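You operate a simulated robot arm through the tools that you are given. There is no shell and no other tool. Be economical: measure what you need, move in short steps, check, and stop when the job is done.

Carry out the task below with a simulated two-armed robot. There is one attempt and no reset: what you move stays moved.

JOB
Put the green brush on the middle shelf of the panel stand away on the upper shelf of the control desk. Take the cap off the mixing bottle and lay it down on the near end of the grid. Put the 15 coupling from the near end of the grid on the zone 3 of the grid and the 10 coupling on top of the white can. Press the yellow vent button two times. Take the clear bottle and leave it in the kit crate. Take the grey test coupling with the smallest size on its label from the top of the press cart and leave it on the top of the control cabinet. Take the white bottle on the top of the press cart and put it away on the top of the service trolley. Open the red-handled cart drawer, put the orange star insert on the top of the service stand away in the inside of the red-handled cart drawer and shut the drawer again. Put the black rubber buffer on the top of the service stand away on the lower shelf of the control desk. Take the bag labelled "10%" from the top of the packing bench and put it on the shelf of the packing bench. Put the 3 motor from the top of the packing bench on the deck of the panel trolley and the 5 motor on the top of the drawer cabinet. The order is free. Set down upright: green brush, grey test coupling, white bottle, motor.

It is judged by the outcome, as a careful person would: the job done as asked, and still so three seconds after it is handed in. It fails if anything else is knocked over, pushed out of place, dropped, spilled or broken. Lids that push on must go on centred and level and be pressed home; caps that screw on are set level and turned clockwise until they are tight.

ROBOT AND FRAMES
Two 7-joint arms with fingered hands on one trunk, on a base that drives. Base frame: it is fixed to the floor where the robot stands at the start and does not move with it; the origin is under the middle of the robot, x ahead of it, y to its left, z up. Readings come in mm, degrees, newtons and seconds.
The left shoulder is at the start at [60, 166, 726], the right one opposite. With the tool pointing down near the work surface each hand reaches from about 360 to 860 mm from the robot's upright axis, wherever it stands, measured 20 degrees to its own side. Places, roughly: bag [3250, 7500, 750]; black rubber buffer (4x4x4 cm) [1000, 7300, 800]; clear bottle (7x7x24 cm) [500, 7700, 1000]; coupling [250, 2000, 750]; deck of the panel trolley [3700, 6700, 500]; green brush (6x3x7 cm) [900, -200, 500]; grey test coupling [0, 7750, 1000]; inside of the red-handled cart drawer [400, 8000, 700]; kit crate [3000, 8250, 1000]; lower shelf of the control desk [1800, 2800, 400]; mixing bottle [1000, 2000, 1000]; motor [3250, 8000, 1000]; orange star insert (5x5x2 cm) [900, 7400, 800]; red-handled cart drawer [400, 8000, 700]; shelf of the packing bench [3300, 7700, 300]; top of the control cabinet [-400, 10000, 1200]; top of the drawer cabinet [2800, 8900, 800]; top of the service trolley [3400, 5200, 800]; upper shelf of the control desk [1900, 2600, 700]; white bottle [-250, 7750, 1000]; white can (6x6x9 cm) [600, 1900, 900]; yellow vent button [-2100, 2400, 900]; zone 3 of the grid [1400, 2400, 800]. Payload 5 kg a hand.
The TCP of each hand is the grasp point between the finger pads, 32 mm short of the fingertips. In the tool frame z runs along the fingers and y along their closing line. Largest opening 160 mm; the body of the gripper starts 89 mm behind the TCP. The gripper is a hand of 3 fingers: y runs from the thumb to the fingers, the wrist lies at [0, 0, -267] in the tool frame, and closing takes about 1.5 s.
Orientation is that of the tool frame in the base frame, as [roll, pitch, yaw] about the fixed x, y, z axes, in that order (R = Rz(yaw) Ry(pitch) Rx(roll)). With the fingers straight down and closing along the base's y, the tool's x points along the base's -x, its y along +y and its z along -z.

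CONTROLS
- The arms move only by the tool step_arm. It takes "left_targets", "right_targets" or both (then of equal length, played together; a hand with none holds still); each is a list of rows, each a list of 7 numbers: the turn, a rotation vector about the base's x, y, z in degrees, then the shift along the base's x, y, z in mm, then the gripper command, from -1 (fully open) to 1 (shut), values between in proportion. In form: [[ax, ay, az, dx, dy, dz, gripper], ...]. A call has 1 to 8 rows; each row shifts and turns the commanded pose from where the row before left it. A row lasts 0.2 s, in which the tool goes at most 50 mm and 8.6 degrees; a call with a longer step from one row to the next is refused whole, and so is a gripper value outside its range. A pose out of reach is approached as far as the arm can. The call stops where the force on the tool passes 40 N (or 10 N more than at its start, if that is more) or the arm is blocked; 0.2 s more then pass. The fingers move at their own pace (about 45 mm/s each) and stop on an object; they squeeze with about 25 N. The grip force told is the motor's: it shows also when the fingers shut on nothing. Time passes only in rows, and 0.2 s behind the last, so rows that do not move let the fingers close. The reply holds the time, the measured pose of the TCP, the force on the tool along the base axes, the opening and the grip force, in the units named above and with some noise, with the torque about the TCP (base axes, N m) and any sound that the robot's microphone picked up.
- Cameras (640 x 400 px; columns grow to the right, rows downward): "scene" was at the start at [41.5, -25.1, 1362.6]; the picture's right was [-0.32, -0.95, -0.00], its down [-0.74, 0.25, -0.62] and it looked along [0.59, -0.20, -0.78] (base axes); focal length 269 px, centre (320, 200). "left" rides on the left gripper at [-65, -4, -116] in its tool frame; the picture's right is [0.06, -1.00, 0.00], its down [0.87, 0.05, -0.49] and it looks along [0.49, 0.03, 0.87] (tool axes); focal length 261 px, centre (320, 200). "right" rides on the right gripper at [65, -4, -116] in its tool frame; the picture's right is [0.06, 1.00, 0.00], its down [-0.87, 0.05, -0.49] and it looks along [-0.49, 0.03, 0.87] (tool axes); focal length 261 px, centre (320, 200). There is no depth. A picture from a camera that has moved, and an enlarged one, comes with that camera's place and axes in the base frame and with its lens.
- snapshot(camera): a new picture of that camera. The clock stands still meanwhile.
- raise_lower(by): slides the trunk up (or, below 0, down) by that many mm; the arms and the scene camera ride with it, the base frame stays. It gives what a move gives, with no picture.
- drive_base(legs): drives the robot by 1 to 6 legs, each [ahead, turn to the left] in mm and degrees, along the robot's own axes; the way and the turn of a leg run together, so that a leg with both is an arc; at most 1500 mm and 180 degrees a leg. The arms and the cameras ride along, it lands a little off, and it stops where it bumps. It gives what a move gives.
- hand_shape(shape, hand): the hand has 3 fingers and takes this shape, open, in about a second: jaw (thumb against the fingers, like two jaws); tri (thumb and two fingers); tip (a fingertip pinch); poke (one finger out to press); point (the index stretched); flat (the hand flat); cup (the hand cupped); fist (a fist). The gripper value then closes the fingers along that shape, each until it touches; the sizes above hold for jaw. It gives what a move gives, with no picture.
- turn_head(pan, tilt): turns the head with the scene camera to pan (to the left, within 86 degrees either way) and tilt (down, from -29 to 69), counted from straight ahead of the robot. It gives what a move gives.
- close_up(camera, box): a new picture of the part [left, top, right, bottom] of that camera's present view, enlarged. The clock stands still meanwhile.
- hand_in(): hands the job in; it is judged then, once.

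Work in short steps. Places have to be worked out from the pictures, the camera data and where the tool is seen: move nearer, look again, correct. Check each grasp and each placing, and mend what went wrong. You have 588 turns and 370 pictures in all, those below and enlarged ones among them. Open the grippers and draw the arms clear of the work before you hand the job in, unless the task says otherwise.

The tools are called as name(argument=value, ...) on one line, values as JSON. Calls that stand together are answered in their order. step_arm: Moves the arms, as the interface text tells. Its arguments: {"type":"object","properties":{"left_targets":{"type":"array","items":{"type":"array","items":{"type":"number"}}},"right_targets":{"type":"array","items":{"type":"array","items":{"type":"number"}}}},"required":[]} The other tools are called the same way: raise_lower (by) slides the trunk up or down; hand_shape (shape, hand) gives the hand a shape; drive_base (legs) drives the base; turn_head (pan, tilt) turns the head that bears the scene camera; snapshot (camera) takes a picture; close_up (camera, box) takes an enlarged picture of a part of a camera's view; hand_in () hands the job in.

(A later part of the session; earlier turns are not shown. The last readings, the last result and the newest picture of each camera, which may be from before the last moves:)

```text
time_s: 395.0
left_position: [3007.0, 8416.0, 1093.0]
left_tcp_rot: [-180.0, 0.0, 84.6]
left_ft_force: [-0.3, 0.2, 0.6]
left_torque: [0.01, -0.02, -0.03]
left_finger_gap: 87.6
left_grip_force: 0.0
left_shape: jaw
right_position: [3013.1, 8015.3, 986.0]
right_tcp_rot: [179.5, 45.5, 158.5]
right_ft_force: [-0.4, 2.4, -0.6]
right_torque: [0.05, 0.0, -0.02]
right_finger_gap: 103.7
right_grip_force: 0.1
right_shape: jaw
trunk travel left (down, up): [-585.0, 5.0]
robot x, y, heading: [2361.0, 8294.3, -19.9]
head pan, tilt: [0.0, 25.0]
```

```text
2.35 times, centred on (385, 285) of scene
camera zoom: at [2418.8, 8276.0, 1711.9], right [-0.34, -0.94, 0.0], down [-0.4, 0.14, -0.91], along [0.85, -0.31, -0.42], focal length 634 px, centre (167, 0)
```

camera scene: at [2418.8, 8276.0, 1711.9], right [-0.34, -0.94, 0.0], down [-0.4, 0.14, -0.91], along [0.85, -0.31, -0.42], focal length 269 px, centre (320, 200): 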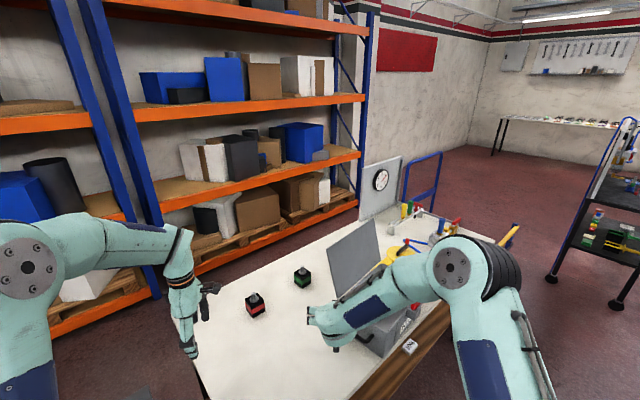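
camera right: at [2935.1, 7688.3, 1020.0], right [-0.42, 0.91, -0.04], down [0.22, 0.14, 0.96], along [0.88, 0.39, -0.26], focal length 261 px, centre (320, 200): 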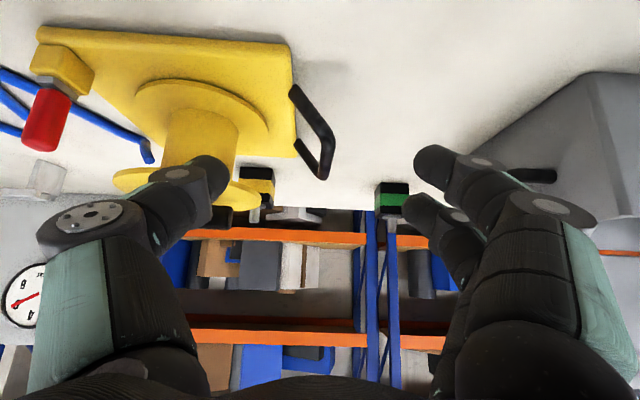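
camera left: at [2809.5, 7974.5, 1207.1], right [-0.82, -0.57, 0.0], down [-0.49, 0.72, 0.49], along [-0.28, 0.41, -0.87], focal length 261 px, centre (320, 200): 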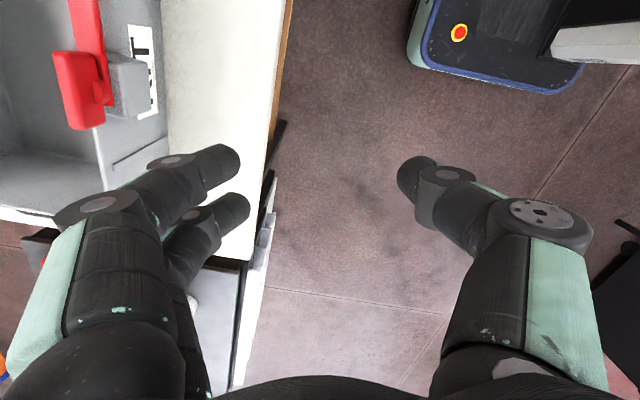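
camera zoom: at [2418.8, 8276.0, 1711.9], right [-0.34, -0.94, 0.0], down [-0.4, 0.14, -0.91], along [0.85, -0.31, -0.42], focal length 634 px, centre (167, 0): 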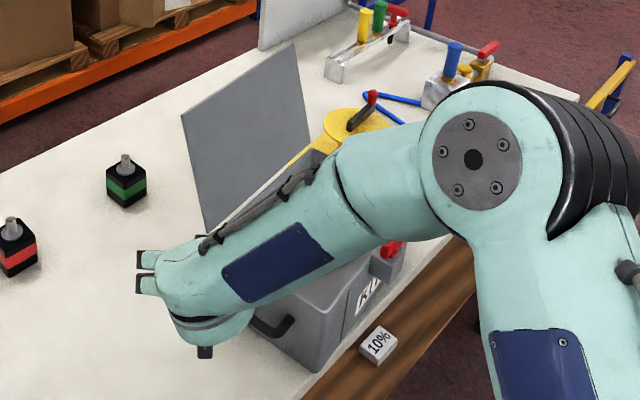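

No numbers on these faces either, so they must be on the backs; I'll pick a motor and inspect it in the hand. First lift the right hand clear of the kit lid.

step_arm(right_targets=[[0, 0, 0, 0, 0, 30, -0.3], [0, 0, 0, 0, 0, 45, -0.3], [0, 0, 0, 0, 0, 45, -0.3], [0, 0, 0, -20, 0, 40, -0.3]])

close_up(camera="scene", box=[290, 200, 480, 370])

```text
time_s: 396.0
left_position: [3005.3, 8415.4, 1093.5]
left_tcp_rot: [180.0, 0.0, 84.7]
left_ft_force: [-0.4, -0.6, -0.1]
left_torque: [0.04, -0.01, -0.02]
left_finger_gap: 87.8
left_grip_force: 0.1
left_shape: jaw
right_position: [2992.5, 8013.9, 1146.5]
right_tcp_rot: [179.8, 45.5, 158.4]
right_ft_force: [0.2, -0.4, 0.2]
right_torque: [0.01, -0.02, 0.02]
right_finger_gap: 103.7
right_grip_force: 0.1
right_shape: jaw
trunk travel left (down, up): [-585.0, 5.0]
robot x, y, heading: [2359.9, 8298.1, -20.0]
head pan, tilt: [0.0, 25.0]
```

```text
2.35 times, centred on (385, 285) of scene
camera zoom: at [2417.0, 8275.7, 1711.9], right [-0.34, -0.94, 0.0], down [-0.4, 0.14, -0.91], along [0.85, -0.31, -0.42], focal length 634 px, centre (167, 0)
```

zoom: 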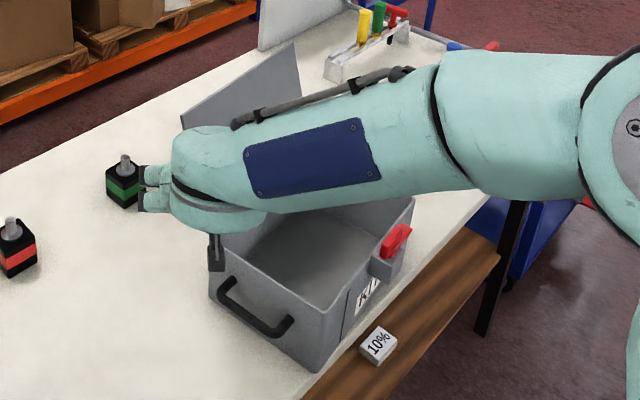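

The kit is undisturbed. Drive to the bench front opposite the green motor.

drive_base(legs=[[0, -60], [549, 0], [0, 102]])

turn_head(pan=0, tilt=35)

snapshot(camera="right")

snapshot(camera="scene")

```text
time_s: 406.1
left_position: [2854.1, 8288.3, 1093.6]
left_tcp_rot: [180.0, 0.0, 127.6]
left_ft_force: [0.1, 0.5, -0.8]
left_torque: [-0.03, -0.01, -0.05]
left_finger_gap: 87.4
left_grip_force: 0.1
left_shape: jaw
right_position: [3117.6, 7985.5, 1147.1]
right_tcp_rot: [179.7, 45.5, -158.5]
right_ft_force: [-0.9, -0.8, -0.4]
right_torque: [0.03, -0.01, -0.03]
right_finger_gap: 103.4
right_grip_force: 0.1
right_shape: jaw
trunk travel left (down, up): [-585.0, 5.0]
robot x, y, heading: [2462.5, 7762.6, 22.8]
head pan, tilt: [0.0, 25.0]
```

```text
time_s: 406.8
left_position: [2854.0, 8288.0, 1092.3]
left_tcp_rot: [179.8, 0.0, 127.6]
left_ft_force: [-0.4, -0.6, 0.9]
left_torque: [0.01, -0.01, 0.01]
left_finger_gap: 87.3
left_grip_force: 0.1
left_shape: jaw
right_position: [3117.8, 7985.8, 1146.0]
right_tcp_rot: [179.5, 45.4, -158.7]
right_ft_force: [-0.5, 0.4, 0.3]
right_torque: [0.0, 0.0, -0.05]
right_finger_gap: 103.6
right_grip_force: 0.0
right_shape: jaw
trunk travel left (down, up): [-585.0, 5.0]
robot x, y, heading: [2459.0, 7759.1, 23.1]
head pan, tilt: [0.0, 35.0]
```

```text
211 pictures are left
camera right: at [3000.0, 7933.5, 1180.2], right [-0.41, 0.91, -0.04], down [0.22, 0.14, 0.96], along [0.89, 0.39, -0.26], focal length 261 px, centre (320, 200)
```

right: 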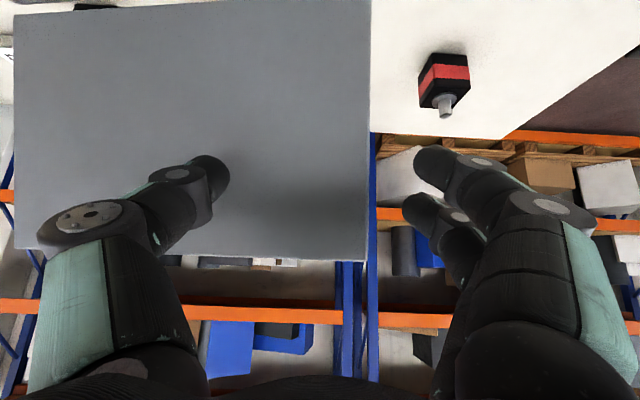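

```text
210 pictures are left
camera scene: at [2515.3, 7782.8, 1696.2], right [0.39, -0.92, 0.0], down [-0.53, -0.22, -0.82], along [0.75, 0.32, -0.57], focal length 269 px, centre (320, 200)
```

scene: 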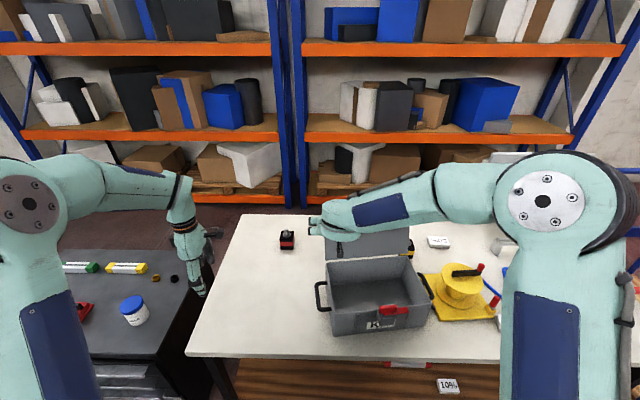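

Comparing views, the kit crate seems to have been pushed south along the bench by my arm during the turn at the north end. Let me look closely.

close_up(camera="scene", box=[270, 210, 530, 390])

```text
2.22 times, centred on (400, 300) of scene
camera zoom: at [2515.3, 7782.8, 1696.2], right [0.39, -0.92, 0.0], down [-0.53, -0.22, -0.82], along [0.75, 0.32, -0.57], focal length 599 px, centre (142, -22)
```

zoom: 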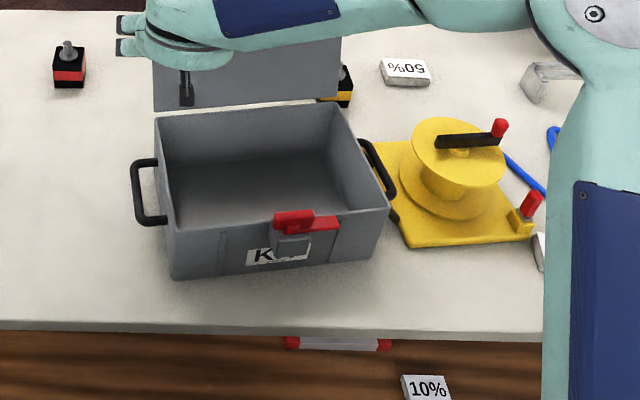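

My arm pushed the kit about 310 mm south, and the kit pushed the yellow reel about 130 mm. I must restore both. First, clear the right hand back, and bring the left hand above the kit's left handle (≈(3014, 8007, 920)).

step_arm(right_targets=[[0, 0, 0, -20, -8, 40, -0.3], [0, 0, 0, -35, -25, 20, -0.3], [0, 0, 0, -35, -30, 0, -0.3], [0, 0, 0, -35, -30, 0, -0.3], [0, 0, 0, -35, -30, 0, -0.3], [0, 0, 0, -35, -30, 0, -0.3], [0, 0, 0, -30, -30, 0, -0.3], [0, 0, 0, -30, -30, 0, -0.3]], left_targets=[[0, 0, 8, 0, 0, 5, 0], [0, 0, 8, 0, 0, 5, 0.3], [0, 0, 8, 0, 0, 5, 0.4], [0, 0, 8, 0, 0, 0, 0.4], [0, 0, 8, 0, 0, 0, 0.4], [0, 0, 8, 0, 0, 0, 0.4], [0, 0, 8, 0, 0, 0, 0.4], [0, 0, 8, 0, 0, 0, 0.4]])

step_arm(left_targets=[[0, 0, 8, 20, -40, 0, 0.4], [0, 0, 8, 20, -40, 0, 0.4], [0, 0, 0, 25, -40, 0, 0.4], [0, 0, 0, 25, -40, 0, 0.4], [0, 0, 0, 25, -40, 0, 0.4], [0, 0, 0, 25, -40, 0, 0.4], [0, 0, 0, 20, -41, 0, 0.4]])

snapshot(camera="left")

snapshot(camera="scene")

```text
time_s: 408.6
left_position: [2853.7, 8286.2, 1107.8]
left_tcp_rot: [-180.0, 0.0, -168.3]
left_ft_force: [-0.8, -0.7, -1.0]
left_torque: [0.03, 0.01, 0.03]
left_finger_gap: 48.5
left_grip_force: 0.2
left_shape: jaw
right_position: [2879.2, 7795.4, 1243.0]
right_tcp_rot: [179.7, 45.3, -158.7]
right_ft_force: [-0.4, 0.4, 0.1]
right_torque: [0.03, -0.01, 0.0]
right_finger_gap: 103.8
right_grip_force: 0.1
right_shape: jaw
right hand out of reach, approached as far as the arm can: row 7, 8
trunk travel left (down, up): [-585.0, 5.0]
robot x, y, heading: [2463.9, 7760.5, 22.8]
head pan, tilt: [0.0, 35.0]
```

```text
time_s: 410.2
left_position: [3015.0, 8004.2, 1107.3]
left_tcp_rot: [180.0, -0.1, -152.4]
left_ft_force: [0.3, 0.2, 0.4]
left_torque: [0.01, 0.01, -0.03]
left_finger_gap: 48.3
left_grip_force: 0.0
left_shape: jaw
right_position: [2882.0, 7796.3, 1242.7]
right_tcp_rot: [179.6, 45.3, -158.7]
right_ft_force: [0.2, -0.9, 0.0]
right_torque: [0.02, -0.01, 0.06]
right_finger_gap: 103.4
right_grip_force: 0.0
right_shape: jaw
trunk travel left (down, up): [-585.0, 5.0]
robot x, y, heading: [2459.9, 7758.9, 23.2]
head pan, tilt: [0.0, 35.0]
```

```text
208 pictures are left
camera left: at [3075.6, 8032.4, 1221.8], right [0.41, -0.91, 0.0], down [-0.79, -0.35, 0.49], along [-0.45, -0.2, -0.87], focal length 261 px, centre (320, 200)
```

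left: 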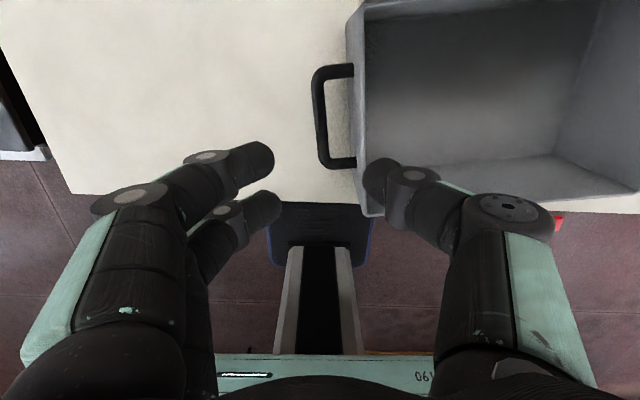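

```text
207 pictures are left
camera scene: at [2515.9, 7780.9, 1696.1], right [0.39, -0.92, 0.0], down [-0.53, -0.22, -0.82], along [0.75, 0.32, -0.57], focal length 269 px, centre (320, 200)
```

scene: 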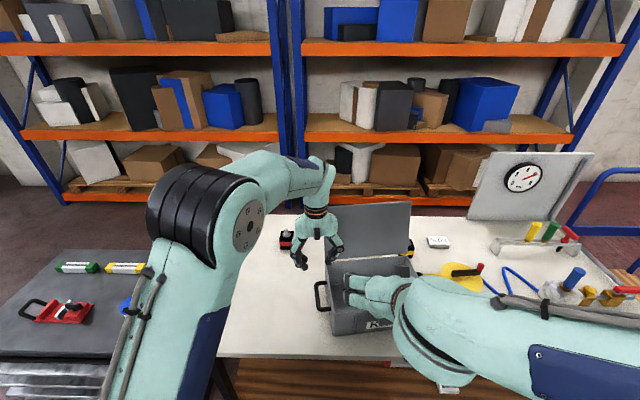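

The left hand is exactly above the handle bar. Descend so the fingers straddle it, then close.

step_arm(left_targets=[[0, 0, 0, 0, 0, -45, 0.4], [0, 0, 0, 0, 0, -45, 0.4], [0, 0, 0, 0, 0, -40, 0.4], [0, 0, 0, 0, 0, -30, 0.4], [0, 0, 0, 0, 0, 0, 0.4]])

snapshot(camera="left")

```text
time_s: 411.2
left_position: [3016.5, 8008.7, 960.6]
left_tcp_rot: [-179.6, 0.5, -152.3]
left_ft_force: [-6.2, 2.1, 16.3]
left_torque: [-0.82, -0.4, -0.29]
left_finger_gap: 47.5
left_grip_force: 0.0
left_shape: jaw
right_position: [2880.2, 7798.4, 1242.8]
right_tcp_rot: [179.7, 45.3, -158.7]
right_ft_force: [-0.6, 1.0, 0.0]
right_torque: [-0.02, 0.04, 0.0]
right_finger_gap: 103.8
right_grip_force: 0.1
right_shape: jaw
trunk travel left (down, up): [-585.0, 5.0]
robot x, y, heading: [2459.4, 7760.3, 23.3]
head pan, tilt: [0.0, 35.0]
stopped in row 4 (left hand): the force on the tool passed its limit (the readings are from after the stop); the commanded pose is now the measured one
```

```text
206 pictures are left
camera left: at [3075.8, 8036.3, 1076.0], right [0.41, -0.91, 0.01], down [-0.8, -0.36, 0.48], along [-0.44, -0.2, -0.87], focal length 261 px, centre (320, 200)
```

left: 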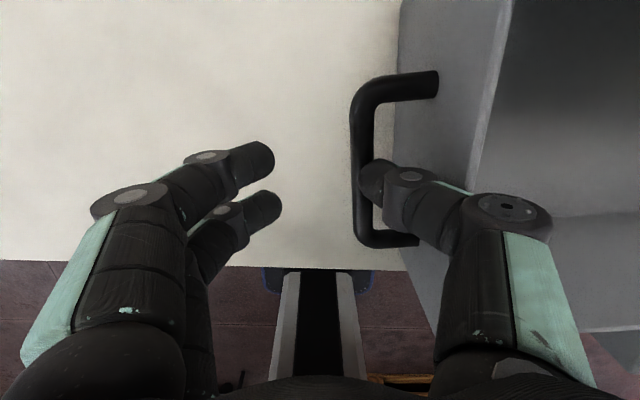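

The thumb came down on the bar; I need a 28 mm shift toward the kit. Lift, shift and lower again.

step_arm(left_targets=[[0, 0, 0, 0, 0, 35, 0.4], [0, 0, 0, 12, -26, 0, 0.4], [0, 0, 0, 0, 0, -35, 0.4], [0, 0, 0, 0, 0, -10, 0.4], [0, 0, 0, 0, 0, -10, 0.4], [0, 0, 0, 0, 0, -10, 0.4]])

snapshot(camera="left")

```text
time_s: 412.2
left_position: [3029.8, 7985.7, 959.3]
left_tcp_rot: [-179.4, 0.8, -152.0]
left_ft_force: [-9.7, 3.5, 20.8]
left_torque: [-1.11, -0.44, -0.37]
left_finger_gap: 46.5
left_grip_force: 0.1
left_shape: jaw
right_position: [2879.6, 7796.8, 1243.7]
right_tcp_rot: [179.7, 45.3, -158.4]
right_ft_force: [0.2, -0.7, 0.6]
right_torque: [0.01, 0.04, 0.0]
right_finger_gap: 103.6
right_grip_force: 0.0
right_shape: jaw
trunk travel left (down, up): [-585.0, 5.0]
robot x, y, heading: [2461.4, 7761.4, 23.4]
head pan, tilt: [0.0, 35.0]
stopped in row 4 (left hand): the force on the tool passed its limit (the readings are from after the stop); the commanded pose is now the measured one
```

```text
205 pictures are left
camera left: at [3089.2, 8013.2, 1076.1], right [0.41, -0.91, 0.01], down [-0.8, -0.36, 0.48], along [-0.43, -0.21, -0.88], focal length 261 px, centre (320, 200)
```

left: 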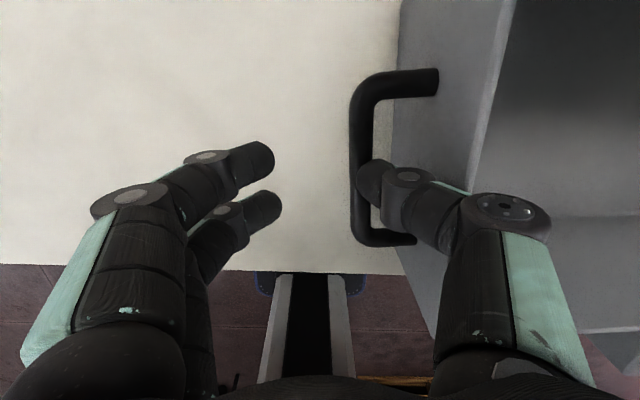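

The thumb pushed the wall while shifting. I'll lift higher, narrow the opening to ~28 mm, then shift and lower so the thumb fits between bar and wall.

step_arm(left_targets=[[0, 0, 0, -4, 8, 40, 0.65], [0, 0, 0, 0, 0, 40, 0.65], [0, 0, 0, 0, 0, 0, 0.65], [0, 0, 0, 0, 0, 0, 0.65]])

snapshot(camera="left")

```text
time_s: 413.2
left_position: [3028.6, 7992.6, 1037.7]
left_tcp_rot: [-179.5, 0.5, -152.1]
left_ft_force: [0.4, 0.4, 0.8]
left_torque: [-0.03, 0.0, 0.02]
left_finger_gap: 28.3
left_grip_force: 0.0
left_shape: jaw
right_position: [2880.0, 7797.4, 1242.6]
right_tcp_rot: [179.7, 45.1, -158.4]
right_ft_force: [-0.1, -0.1, 1.1]
right_torque: [-0.04, 0.01, 0.0]
right_finger_gap: 103.4
right_grip_force: 0.0
right_shape: jaw
trunk travel left (down, up): [-585.0, 5.0]
robot x, y, heading: [2459.9, 7761.2, 23.3]
head pan, tilt: [0.0, 35.0]
```

```text
204 pictures are left
camera left: at [3087.0, 8020.0, 1153.9], right [0.41, -0.91, 0.01], down [-0.8, -0.36, 0.48], along [-0.44, -0.2, -0.88], focal length 261 px, centre (320, 200)
```

left: 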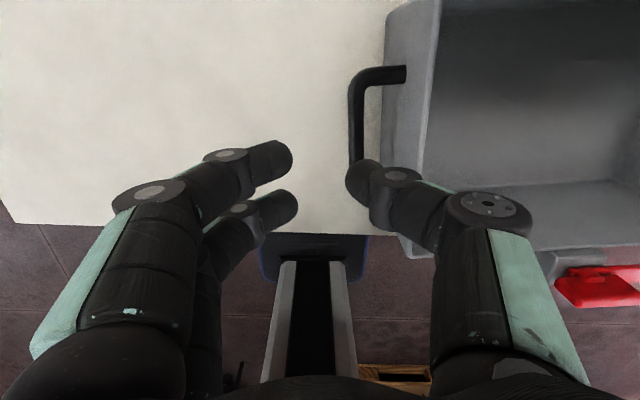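

Shift 29 mm toward the kit and descend with the narrow opening.

step_arm(left_targets=[[0, 0, 0, 12, -26, 0, 0.65], [0, 0, 0, 0, 0, -40, 0.65], [0, 0, 0, 0, 0, -30, 0.65], [0, 0, 0, 0, 0, -20, 0.65], [0, 0, 0, 0, 0, -20, 0.65]])

snapshot(camera="left")

```text
time_s: 414.2
left_position: [3042.2, 7968.5, 963.3]
left_tcp_rot: [-179.1, 1.2, -151.8]
left_ft_force: [-7.8, 3.3, 15.6]
left_torque: [-0.73, -0.35, -0.24]
left_finger_gap: 27.5
left_grip_force: 0.1
left_shape: jaw
right_position: [2878.5, 7799.4, 1243.6]
right_tcp_rot: [179.7, 45.4, -158.3]
right_ft_force: [1.2, -0.3, -0.3]
right_torque: [0.03, 0.02, 0.03]
right_finger_gap: 103.9
right_grip_force: 0.2
right_shape: jaw
trunk travel left (down, up): [-585.0, 5.0]
robot x, y, heading: [2463.3, 7764.0, 23.3]
head pan, tilt: [0.0, 35.0]
stopped in row 4 (left hand): the force on the tool passed its limit (the readings are from after the stop); the commanded pose is now the measured one
```

```text
203 pictures are left
camera left: at [3100.2, 7997.3, 1078.6], right [0.42, -0.91, 0.01], down [-0.8, -0.36, 0.47], along [-0.42, -0.21, -0.88], focal length 261 px, centre (320, 200)
```

left: 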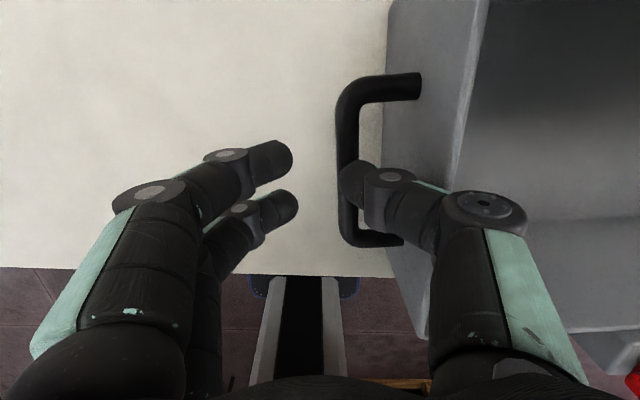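

Handle is too tight for the thumb. Instead I'll grip the rim of the kit's left wall from above (thumb inside, fingers outside, above the handle). Lift, open to 80 mm, and shift over the rim.

step_arm(left_targets=[[0, 0, 0, 0, 0, 40, 0.65], [0, 0, 0, 0, 0, 40, 0.3], [0, 0, 0, 14, -31, 10, 0], [0, 0, 0, 14, -31, 0, 0], [0, 0, 0, 0, 0, 0, 0]])

snapshot(camera="left")

snapshot(camera="scene")

```text
time_s: 415.4
left_position: [3070.9, 7907.3, 1051.1]
left_tcp_rot: [-179.2, 1.1, -151.8]
left_ft_force: [0.9, -0.3, -0.6]
left_torque: [-0.02, 0.0, 0.0]
left_finger_gap: 79.7
left_grip_force: 0.0
left_shape: jaw
right_position: [2880.6, 7799.0, 1243.1]
right_tcp_rot: [179.7, 45.3, -158.3]
right_ft_force: [-0.7, 0.5, -0.2]
right_torque: [0.01, 0.02, 0.02]
right_finger_gap: 103.6
right_grip_force: 0.0
right_shape: jaw
trunk travel left (down, up): [-585.0, 5.0]
robot x, y, heading: [2463.0, 7761.5, 23.4]
head pan, tilt: [0.0, 35.0]
```

```text
202 pictures are left
camera left: at [3128.3, 7935.5, 1166.8], right [0.42, -0.91, 0.01], down [-0.8, -0.36, 0.47], along [-0.43, -0.21, -0.88], focal length 261 px, centre (320, 200)
```

left: 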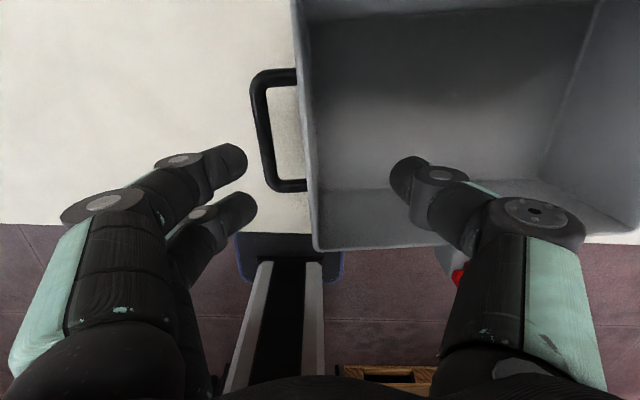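

```text
201 pictures are left
camera scene: at [2515.1, 7783.2, 1696.2], right [0.4, -0.92, 0.0], down [-0.53, -0.23, -0.82], along [0.75, 0.32, -0.57], focal length 269 px, centre (320, 200)
```

scene: 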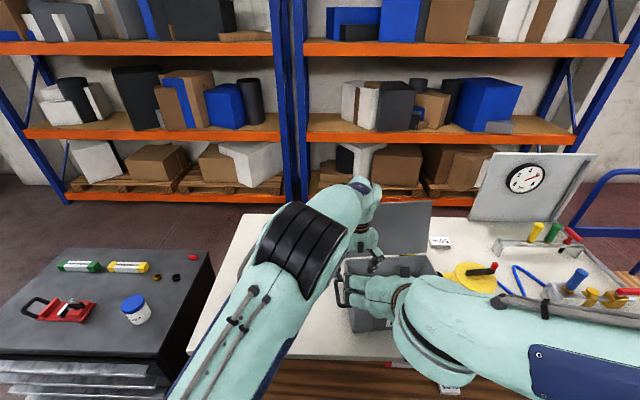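

The rim is 12 mm left of the TCP. Shift, descend to z≈977 and close on the wall.

step_arm(left_targets=[[0, 0, 0, -5, 11, -20, 0], [0, 0, 0, 0, 0, -30, 0], [0, 0, 0, 0, 0, -24, 0], [0, 0, 0, 0, 0, 0, 0.5], [0, 0, 0, 0, 0, 0, 1], [0, 0, 0, 0, 0, 0, 1], [0, 0, 0, 0, 0, 0, 1], [0, 0, 0, 0, 0, 0, 1]])

snapshot(camera="left")

```text
time_s: 417.2
left_position: [3066.7, 7917.1, 975.9]
left_tcp_rot: [-179.3, 1.0, -151.8]
left_ft_force: [0.2, -1.5, -0.7]
left_torque: [0.02, 0.01, 0.0]
left_finger_gap: 0.1
left_grip_force: 19.8
left_shape: jaw
right_position: [2880.1, 7797.9, 1242.5]
right_tcp_rot: [179.6, 45.2, -158.4]
right_ft_force: [-0.5, 1.6, -0.7]
right_torque: [-0.01, -0.01, -0.03]
right_finger_gap: 103.8
right_grip_force: 0.0
right_shape: jaw
trunk travel left (down, up): [-585.0, 5.0]
robot x, y, heading: [2465.2, 7761.6, 23.4]
head pan, tilt: [0.0, 35.0]
```

```text
200 pictures are left
camera left: at [3123.5, 7946.0, 1091.9], right [0.42, -0.91, 0.01], down [-0.8, -0.36, 0.48], along [-0.43, -0.21, -0.88], focal length 261 px, centre (320, 200)
```

left: 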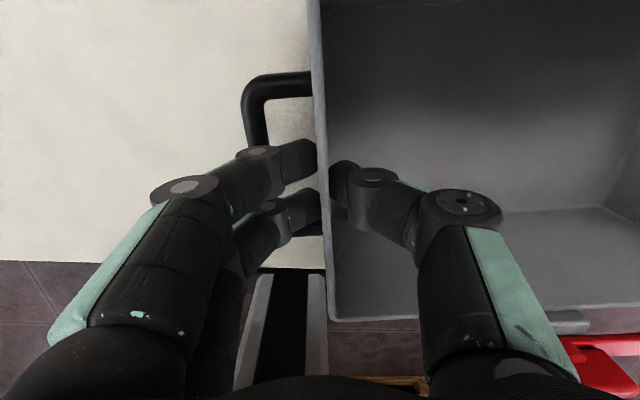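

Firm grip on the wall. The kit's left-front corner should return to ≈(2907, 8237), so I'll drag it by about (-57, +360) with an 8° clockwise turn, in two calls.

step_arm(left_targets=[[0, 0, -0.7, -5, 30, 0, 1], [0, 0, -0.7, -5, 30, 0, 1], [0, 0, -0.7, -5, 30, 0, 1], [0, 0, -0.7, -5, 30, 0, 1], [0, 0, -0.7, -5, 30, 0, 1], [0, 0, -0.7, -5, 30, 0, 1]])

snapshot(camera="scene")

```text
time_s: 418.6
left_position: [3036.3, 8099.4, 976.2]
left_tcp_rot: [-179.2, 0.9, -156.1]
left_ft_force: [-1.4, 1.5, 0.7]
left_torque: [0.06, 0.04, -0.02]
left_finger_gap: 0.2
left_grip_force: 24.9
left_shape: jaw
right_position: [2880.7, 7800.0, 1242.2]
right_tcp_rot: [179.9, 45.2, -158.3]
right_ft_force: [0.1, -0.1, -0.7]
right_torque: [-0.02, -0.02, 0.02]
right_finger_gap: 104.0
right_grip_force: 0.1
right_shape: jaw
trunk travel left (down, up): [-585.0, 5.0]
robot x, y, heading: [2460.9, 7760.0, 23.4]
head pan, tilt: [0.0, 35.0]
```

```text
199 pictures are left
camera scene: at [2515.3, 7784.1, 1696.1], right [0.4, -0.92, 0.0], down [-0.53, -0.23, -0.82], along [0.75, 0.32, -0.57], focal length 269 px, centre (320, 200)
```

scene: 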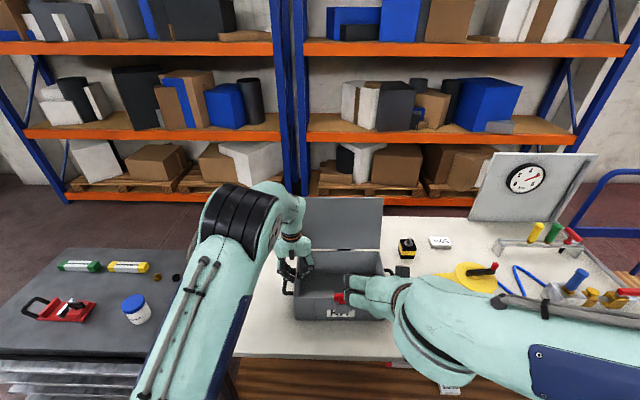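

It follows well. Continue the remaining (-26, +178).

step_arm(left_targets=[[0, 0, -0.65, -4.4, 30, 0, 1], [0, 0, -0.65, -4.4, 30, 0, 1], [0, 0, -0.65, -4.4, 30, 0, 1], [0, 0, -0.65, -4.4, 30, 0, 1], [0, 0, -0.65, -4.4, 30, 0, 1], [0, 0, -0.65, -4, 28, 0, 1]])

snapshot(camera="left")

close_up(camera="scene", box=[200, 180, 520, 390])

```text
time_s: 420.0
left_position: [3011.0, 8276.2, 977.3]
left_tcp_rot: [-179.2, 1.2, -160.0]
left_ft_force: [-1.1, 1.0, 0.0]
left_torque: [0.03, 0.08, -0.02]
left_finger_gap: 0.0
left_grip_force: 25.3
left_shape: jaw
right_position: [2880.5, 7800.0, 1241.9]
right_tcp_rot: [179.8, 45.1, -158.3]
right_ft_force: [0.3, 1.1, -0.1]
right_torque: [0.0, -0.02, -0.01]
right_finger_gap: 103.5
right_grip_force: 0.0
right_shape: jaw
trunk travel left (down, up): [-585.0, 5.0]
robot x, y, heading: [2463.7, 7759.4, 23.7]
head pan, tilt: [0.0, 35.0]
```

```text
198 pictures are left
camera left: at [3070.5, 8296.9, 1092.1], right [0.28, -0.96, 0.01], down [-0.85, -0.24, 0.47], along [-0.45, -0.15, -0.88], focal length 261 px, centre (320, 200)
```

left: 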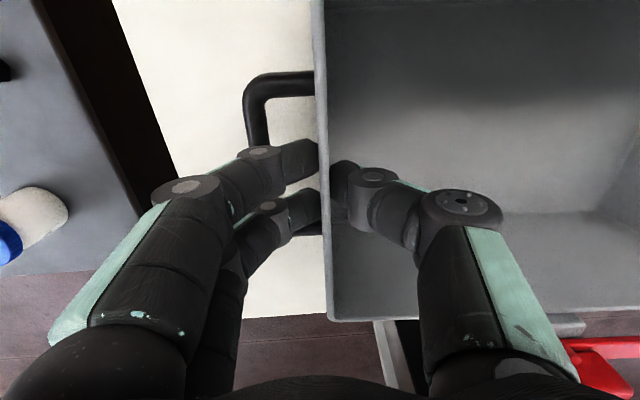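

```text
1.90 times, centred on (360, 285) of scene
camera zoom: at [2515.2, 7784.2, 1696.1], right [0.4, -0.92, 0.0], down [-0.53, -0.23, -0.82], along [0.75, 0.32, -0.57], focal length 513 px, centre (244, 38)
```

zoom: 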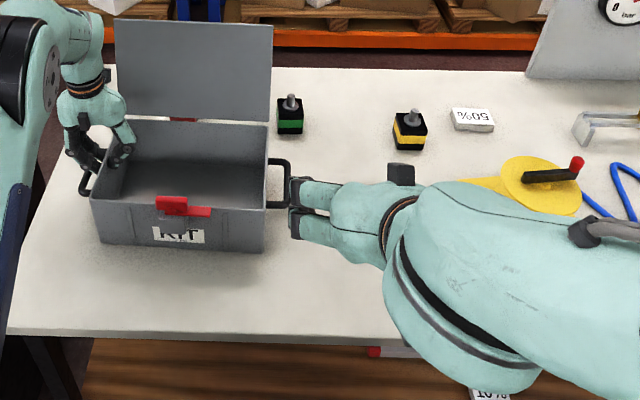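

The kit is nearly back: corners within ~10 mm of the original. I'll nudge it (-9, +4), then release and lift.

step_arm(left_targets=[[0, 0, 0, -9, 4, 0, 1], [0, 0, 0, 0, 0, 0, 0.6], [0, 0, 0, 0, 0, 0, 0.2], [0, 0, 0, 0, 0, 0, 0.2], [0, 0, 0, 0, 0, 30, 0.2], [0, 0, 0, 0, 0, 45, 0.2], [0, 0, 0, 0, 0, 45, 0.2], [0, 0, 0, -30, 20, 20, 0.2]])

step_arm(right_targets=[[0, 0, 0, -30, -20, 0, -0.3], [0, 0, 0, -30, -30, 0, -0.3], [0, 0, 0, -30, -30, 0, -0.3]])

turn_head(pan=0, tilt=45)

snapshot(camera="scene")

```text
time_s: 421.8
left_position: [2968.2, 8300.7, 1116.3]
left_tcp_rot: [-179.1, 1.0, -160.0]
left_ft_force: [0.3, -0.2, -1.7]
left_torque: [0.01, 0.0, 0.0]
left_finger_gap: 63.5
left_grip_force: 0.1
left_shape: jaw
right_position: [2880.2, 7799.5, 1243.4]
right_tcp_rot: [179.7, 45.3, -158.3]
right_ft_force: [-0.1, 0.0, 0.1]
right_torque: [-0.02, 0.02, -0.01]
right_finger_gap: 103.7
right_grip_force: 0.0
right_shape: jaw
trunk travel left (down, up): [-585.0, 5.0]
robot x, y, heading: [2465.2, 7761.1, 23.3]
head pan, tilt: [0.0, 35.0]
```

```text
time_s: 422.6
left_position: [2970.5, 8298.7, 1117.0]
left_tcp_rot: [-179.3, 1.1, -160.0]
left_ft_force: [-0.4, -0.3, -0.3]
left_torque: [-0.01, 0.0, -0.01]
left_finger_gap: 63.7
left_grip_force: 0.0
left_shape: jaw
right_position: [2798.9, 7738.7, 1287.7]
right_tcp_rot: [179.8, 45.1, -158.3]
right_ft_force: [0.3, 0.1, 0.4]
right_torque: [0.01, 0.02, 0.04]
right_finger_gap: 103.8
right_grip_force: 0.0
right_shape: jaw
right hand out of reach, approached as far as the arm can: row 1, 2, 3
trunk travel left (down, up): [-585.0, 5.0]
robot x, y, heading: [2460.7, 7757.9, 23.4]
head pan, tilt: [0.0, 35.0]
```

```text
time_s: 423.3
left_position: [2970.9, 8299.9, 1117.5]
left_tcp_rot: [-179.2, 1.1, -160.1]
left_ft_force: [0.6, -0.2, 0.8]
left_torque: [0.0, 0.0, -0.01]
left_finger_gap: 63.7
left_grip_force: 0.1
left_shape: jaw
right_position: [2800.0, 7741.3, 1287.2]
right_tcp_rot: [179.8, 45.2, -158.4]
right_ft_force: [0.4, 0.1, -0.3]
right_torque: [-0.04, -0.01, 0.03]
right_finger_gap: 103.7
right_grip_force: 0.2
right_shape: jaw
trunk travel left (down, up): [-585.0, 5.0]
robot x, y, heading: [2464.0, 7760.3, 23.6]
head pan, tilt: [0.0, 45.0]
```

```text
196 pictures are left
camera scene: at [2508.9, 7780.2, 1681.4], right [0.4, -0.92, 0.0], down [-0.65, -0.28, -0.71], along [0.65, 0.28, -0.71], focal length 269 px, centre (320, 200)
```

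scene: 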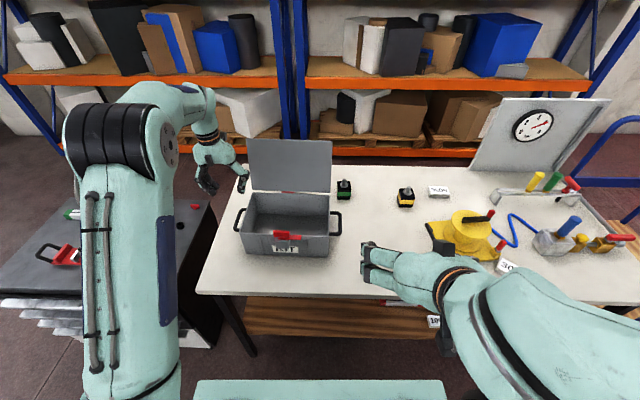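

The kit is back. Now look at the reel and the 30% bag.

close_up(camera="scene", box=[400, 180, 560, 290])

```text
3.64 times, centred on (480, 235) of scene
camera zoom: at [2508.9, 7780.2, 1681.4], right [0.4, -0.92, 0.0], down [-0.65, -0.28, -0.71], along [0.65, 0.28, -0.71], focal length 980 px, centre (-262, 73)
```

zoom: 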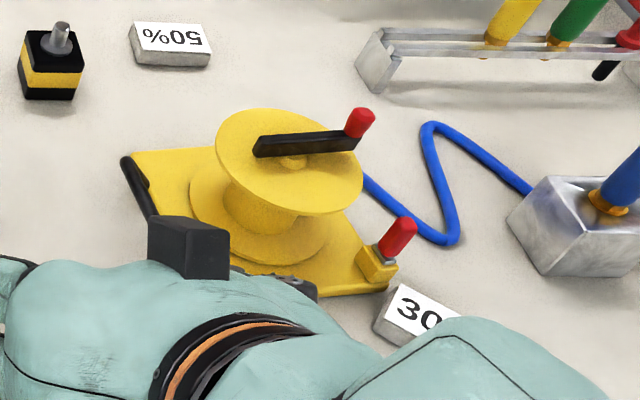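

The reel (with its cord) and the 30% bag were pushed. I'll back away and drive south to face them squarely.

drive_base(legs=[[-300, 0], [0, -103], [519, 0], [0, 103]])

step_arm(right_targets=[[0, 0, 0, 10, -30, -20, -0.3], [0, 0, 0, 10, -30, -20, -0.3], [0, 0, 0, 10, -30, -20, -0.3], [0, 0, 0, 10, -30, -20, -0.3]])

turn_head(pan=0, tilt=35)

snapshot(camera="scene")

```text
time_s: 436.6
left_position: [2790.7, 7663.0, 1115.7]
left_tcp_rot: [-179.2, 1.1, -160.3]
left_ft_force: [-0.2, 0.4, -0.5]
left_torque: [-0.02, -0.01, -0.01]
left_finger_gap: 63.9
left_grip_force: 0.1
left_shape: jaw
right_position: [2615.0, 7106.5, 1287.7]
right_tcp_rot: [179.7, 45.1, -158.8]
right_ft_force: [0.3, 0.1, -0.4]
right_torque: [-0.02, 0.04, 0.01]
right_finger_gap: 103.6
right_grip_force: 0.0
right_shape: jaw
trunk travel left (down, up): [-585.0, 5.0]
robot x, y, heading: [2278.0, 7128.8, 22.6]
head pan, tilt: [0.0, 45.0]
```

```text
time_s: 437.6
left_position: [2791.6, 7662.0, 1117.4]
left_tcp_rot: [-179.2, 1.1, -160.3]
left_ft_force: [0.8, 0.4, 0.0]
left_torque: [0.03, 0.01, 0.02]
left_finger_gap: 63.6
left_grip_force: 0.0
left_shape: jaw
right_position: [2670.8, 6995.1, 1292.6]
right_tcp_rot: [179.6, 44.9, -158.8]
right_ft_force: [0.9, -0.4, 0.6]
right_torque: [-0.03, 0.0, 0.02]
right_finger_gap: 103.5
right_grip_force: 0.0
right_shape: jaw
right hand out of reach, approached as far as the arm can: row 1, 2, 3, 4
trunk travel left (down, up): [-585.0, 5.0]
robot x, y, heading: [2276.8, 7132.9, 22.9]
head pan, tilt: [0.0, 45.0]
```

```text
time_s: 438.4
left_position: [2790.6, 7662.8, 1116.5]
left_tcp_rot: [-179.1, 1.1, -160.4]
left_ft_force: [0.1, 0.4, 1.0]
left_torque: [0.02, 0.0, 0.02]
left_finger_gap: 63.5
left_grip_force: 0.0
left_shape: jaw
right_position: [2671.8, 6995.3, 1291.6]
right_tcp_rot: [179.7, 44.9, -158.8]
right_ft_force: [0.1, 0.1, -0.1]
right_torque: [-0.03, -0.01, 0.02]
right_finger_gap: 103.7
right_grip_force: 0.1
right_shape: jaw
trunk travel left (down, up): [-585.0, 5.0]
robot x, y, heading: [2278.7, 7129.3, 22.5]
head pan, tilt: [0.0, 35.0]
```

```text
194 pictures are left
camera scene: at [2331.2, 7150.2, 1696.1], right [0.39, -0.92, 0.0], down [-0.53, -0.22, -0.82], along [0.75, 0.32, -0.57], focal length 269 px, centre (320, 200)
```

scene: 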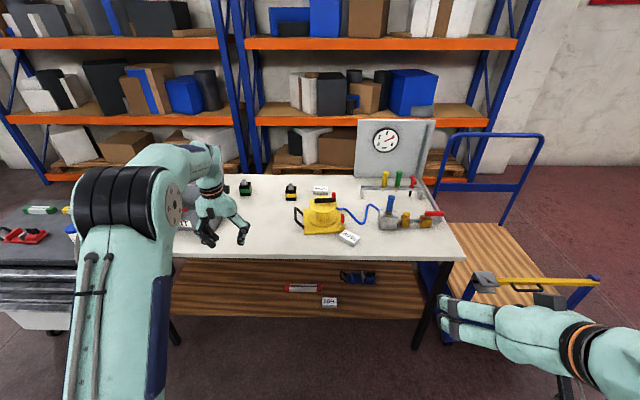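

close_up(camera="scene", box=[270, 170, 450, 270])

```text
3.56 times, centred on (360, 220) of scene
camera zoom: at [2331.2, 7150.2, 1696.1], right [0.39, -0.92, 0.0], down [-0.53, -0.22, -0.82], along [0.75, 0.32, -0.57], focal length 958 px, centre (178, 129)
```

zoom: 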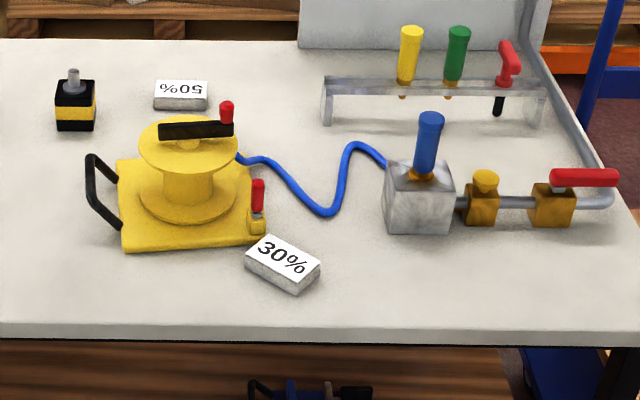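

Measured: reel needs to go (-69, +145); the 30% bag is at (3200, 7377), turned ~38°, original (3191, 7432). I'll pick the bag up with the left hand first, then push the reel back with the right. Drive to about (2580, 7129).

drive_base(legs=[[0, -22.5], [300, 0], [0, 22.5]])

step_arm(left_targets=[[0, 0, -7, 0, -40, 0, 0], [0, 0, -7, 0, -40, 0, -0.2], [0, 0, -7, 0, -40, 0, -0.4], [0, 0, -7, 0, -40, 0, -0.4], [0, 0, -7, 0, -40, 0, -0.4], [0, 0, 0, 0, -40, 0, -0.4]])

snapshot(camera="left")

snapshot(camera="scene")

```text
time_s: 442.8
left_position: [3092.3, 7665.6, 1115.8]
left_tcp_rot: [-179.0, 1.0, -160.5]
left_ft_force: [-0.3, 0.4, -1.0]
left_torque: [-0.04, -0.02, -0.05]
left_finger_gap: 63.6
left_grip_force: 0.1
left_shape: jaw
right_position: [2972.8, 6998.2, 1292.5]
right_tcp_rot: [179.8, 44.8, -158.9]
right_ft_force: [0.2, 0.4, 0.6]
right_torque: [0.01, -0.02, -0.02]
right_finger_gap: 103.6
right_grip_force: 0.1
right_shape: jaw
trunk travel left (down, up): [-585.0, 5.0]
robot x, y, heading: [2575.5, 7130.4, 22.7]
head pan, tilt: [0.0, 35.0]
```

```text
time_s: 444.2
left_position: [3092.3, 7423.9, 1116.0]
left_tcp_rot: [-179.2, 1.0, 164.3]
left_ft_force: [0.0, -1.0, -0.3]
left_torque: [0.06, 0.03, 0.01]
left_finger_gap: 111.8
left_grip_force: 0.1
left_shape: jaw
right_position: [2974.0, 6995.2, 1291.3]
right_tcp_rot: [179.7, 44.9, -158.8]
right_ft_force: [0.4, 0.7, -0.3]
right_torque: [0.01, 0.0, 0.0]
right_finger_gap: 103.9
right_grip_force: 0.0
right_shape: jaw
trunk travel left (down, up): [-585.0, 5.0]
robot x, y, heading: [2579.2, 7127.9, 22.8]
head pan, tilt: [0.0, 35.0]
```

```text
192 pictures are left
camera left: at [3153.5, 7404.9, 1232.7], right [-0.33, -0.94, 0.01], down [-0.83, 0.29, 0.47], along [-0.45, 0.15, -0.88], focal length 261 px, centre (320, 200)
```

left: 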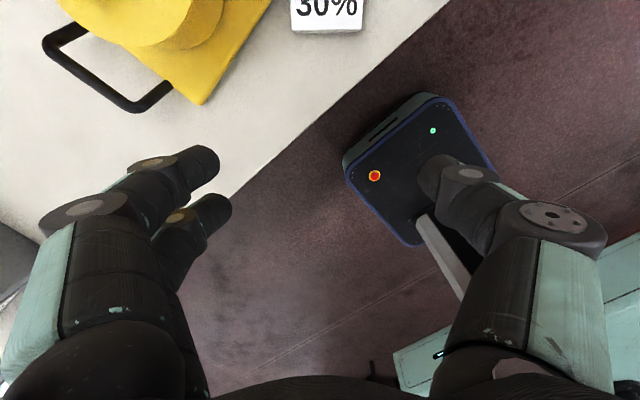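

```text
191 pictures are left
camera scene: at [2633.1, 7150.7, 1696.2], right [0.39, -0.92, 0.0], down [-0.53, -0.22, -0.82], along [0.76, 0.32, -0.57], focal length 269 px, centre (320, 200)
```

scene: 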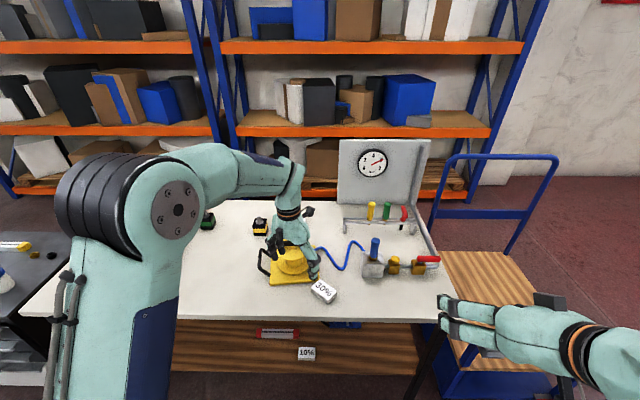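

The hand yaw matches the bag. Move above it (3200, 7377).

step_arm(left_targets=[[0, 0, 0, 36, -16, -20, -0.4], [0, 0, 0, 36, -16, -30, -0.4], [0, 0, 0, 36, -15, -20, -0.4], [0, 0, 0, 0, 0, -40, -0.4]])

snapshot(camera="left")

```text
time_s: 445.2
left_position: [3201.2, 7378.1, 1007.6]
left_tcp_rot: [-179.1, 1.0, 164.6]
left_ft_force: [0.8, -0.1, 0.1]
left_torque: [-0.03, -0.03, -0.02]
left_finger_gap: 111.5
left_grip_force: 0.1
left_shape: jaw
right_position: [2972.4, 6997.7, 1290.6]
right_tcp_rot: [179.9, 45.0, -158.7]
right_ft_force: [-0.3, 0.4, -0.1]
right_torque: [-0.05, -0.02, -0.04]
right_finger_gap: 103.7
right_grip_force: 0.1
right_shape: jaw
trunk travel left (down, up): [-585.0, 5.0]
robot x, y, heading: [2583.8, 7131.6, 23.0]
head pan, tilt: [0.0, 35.0]
```

```text
190 pictures are left
camera left: at [3262.5, 7360.6, 1122.0], right [-0.33, -0.95, 0.01], down [-0.83, 0.29, 0.47], along [-0.45, 0.14, -0.88], focal length 261 px, centre (320, 200)
```

left: 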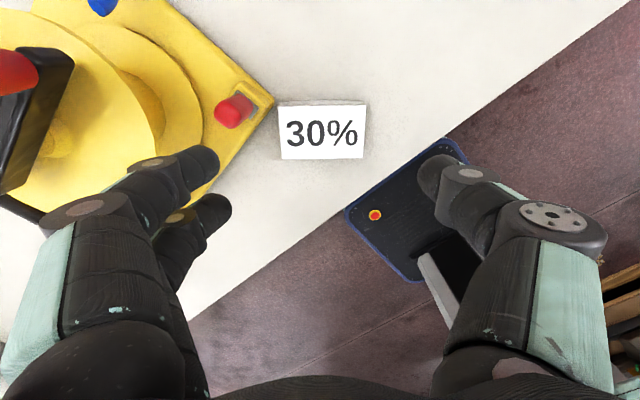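

Perfectly aligned; I'll narrow to 96 mm to miss the reel's plate, descend and grip.

step_arm(left_targets=[[0, 0, 0, 0, 0, 0, -0.2], [0, 0, 0, 0, 0, -40, -0.2], [0, 0, 0, 0, 0, -45, -0.2], [0, 0, 0, 0, 0, -30, -0.2], [0, 0, 0, 0, 0, 0, 0.2], [0, 0, 0, 0, 0, 0, 0.5], [0, 0, 0, 0, 0, 0, 0.5], [0, 0, 0, 0, 0, 0, 0.5]])

step_arm(left_targets=[[0, 0, 0, 0, 0, 30, 0.5], [0, 0, 0, 0, 0, 40, 0.5], [0, 0, 0, 0, 0, 40, 0.5], [0, 0, 0, -20, 20, 40, 0.5], [0, 0, 0, -20, 20, 40, 0.5]])

snapshot(camera="left")

```text
time_s: 446.1
left_position: [3204.4, 7381.6, 913.1]
left_tcp_rot: [-179.7, 1.8, 165.0]
left_ft_force: [-13.1, 3.0, 29.4]
left_torque: [1.44, -0.61, 0.74]
left_finger_gap: 94.1
left_grip_force: 0.1
left_shape: jaw
right_position: [2971.0, 6997.1, 1292.3]
right_tcp_rot: [179.7, 45.0, -158.7]
right_ft_force: [0.3, -0.1, 0.0]
right_torque: [-0.01, 0.01, 0.01]
right_finger_gap: 103.7
right_grip_force: 0.0
right_shape: jaw
trunk travel left (down, up): [-585.0, 5.0]
robot x, y, heading: [2579.9, 7131.2, 23.0]
head pan, tilt: [0.0, 35.0]
stopped in row 4 (left hand): the force on the tool passed its limit (the readings are from after the stop); the commanded pose is now the measured one
```

```text
time_s: 447.3
left_position: [3164.2, 7422.6, 1100.6]
left_tcp_rot: [-179.5, 1.5, 164.8]
left_ft_force: [-0.1, 0.1, -0.2]
left_torque: [-0.03, -0.03, -0.01]
left_finger_gap: 40.2
left_grip_force: 0.2
left_shape: jaw
right_position: [2973.3, 6998.1, 1291.9]
right_tcp_rot: [179.7, 44.9, -158.8]
right_ft_force: [-0.7, -0.2, -1.2]
right_torque: [-0.01, 0.0, 0.01]
right_finger_gap: 103.8
right_grip_force: 0.0
right_shape: jaw
trunk travel left (down, up): [-585.0, 5.0]
robot x, y, heading: [2581.2, 7130.4, 22.7]
head pan, tilt: [0.0, 35.0]
```

```text
189 pictures are left
camera left: at [3224.2, 7404.4, 1216.3], right [-0.32, -0.95, 0.01], down [-0.84, 0.29, 0.47], along [-0.45, 0.14, -0.88], focal length 261 px, centre (320, 200)
```

left: 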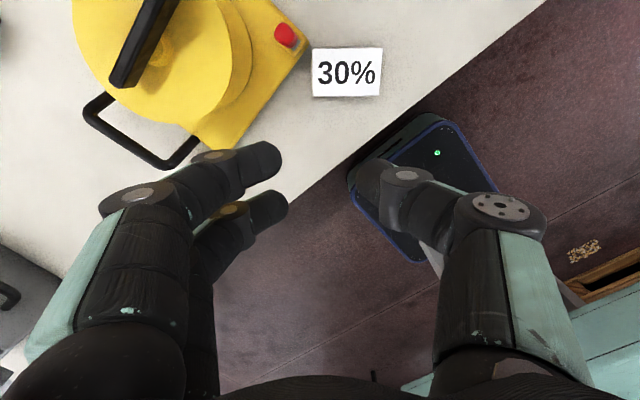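

The fingers met the reel plate. Better: first pull the reel back north by its black handle (bar at ≈(3220, 7656, 893)) with the left hand. Rotate and move over it.

step_arm(left_targets=[[0, 0, 7.5, 9, 38, 0, 0.6], [0, 0, 7.5, 9, 39, 0, 0.6], [0, 0, 7.5, 9, 39, 0, 0.6], [0, 0, 7.5, 9, 39, 0, 0.6], [0, 0, 7, 10, 39, 0, 0.6], [0, 0, 0, 10, 39, 0, 0.6]])

snapshot(camera="left")

```text
time_s: 448.7
left_position: [3220.6, 7655.7, 1097.8]
left_tcp_rot: [-179.4, 1.4, -158.1]
left_ft_force: [-0.3, 0.4, 0.4]
left_torque: [-0.01, 0.02, -0.02]
left_finger_gap: 32.4
left_grip_force: 0.0
left_shape: jaw
right_position: [2974.0, 6999.8, 1292.2]
right_tcp_rot: [179.8, 44.8, -158.7]
right_ft_force: [0.7, 0.2, 0.2]
right_torque: [-0.02, 0.01, -0.01]
right_finger_gap: 103.5
right_grip_force: 0.0
right_shape: jaw
trunk travel left (down, up): [-585.0, 5.0]
robot x, y, heading: [2581.1, 7130.0, 22.8]
head pan, tilt: [0.0, 35.0]
```

```text
188 pictures are left
camera left: at [3279.8, 7677.3, 1214.1], right [0.31, -0.95, 0.01], down [-0.84, -0.27, 0.47], along [-0.44, -0.15, -0.88], focal length 261 px, centre (320, 200)
```

left: 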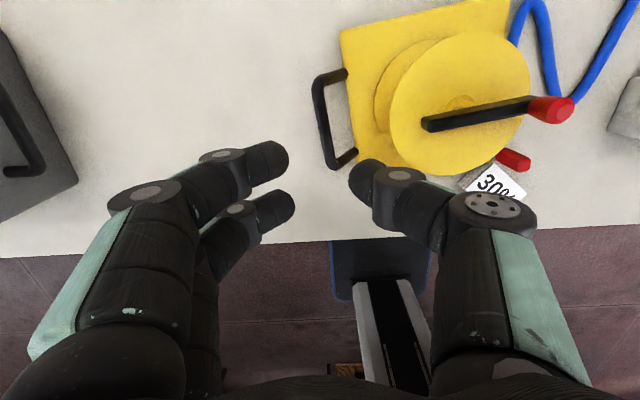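

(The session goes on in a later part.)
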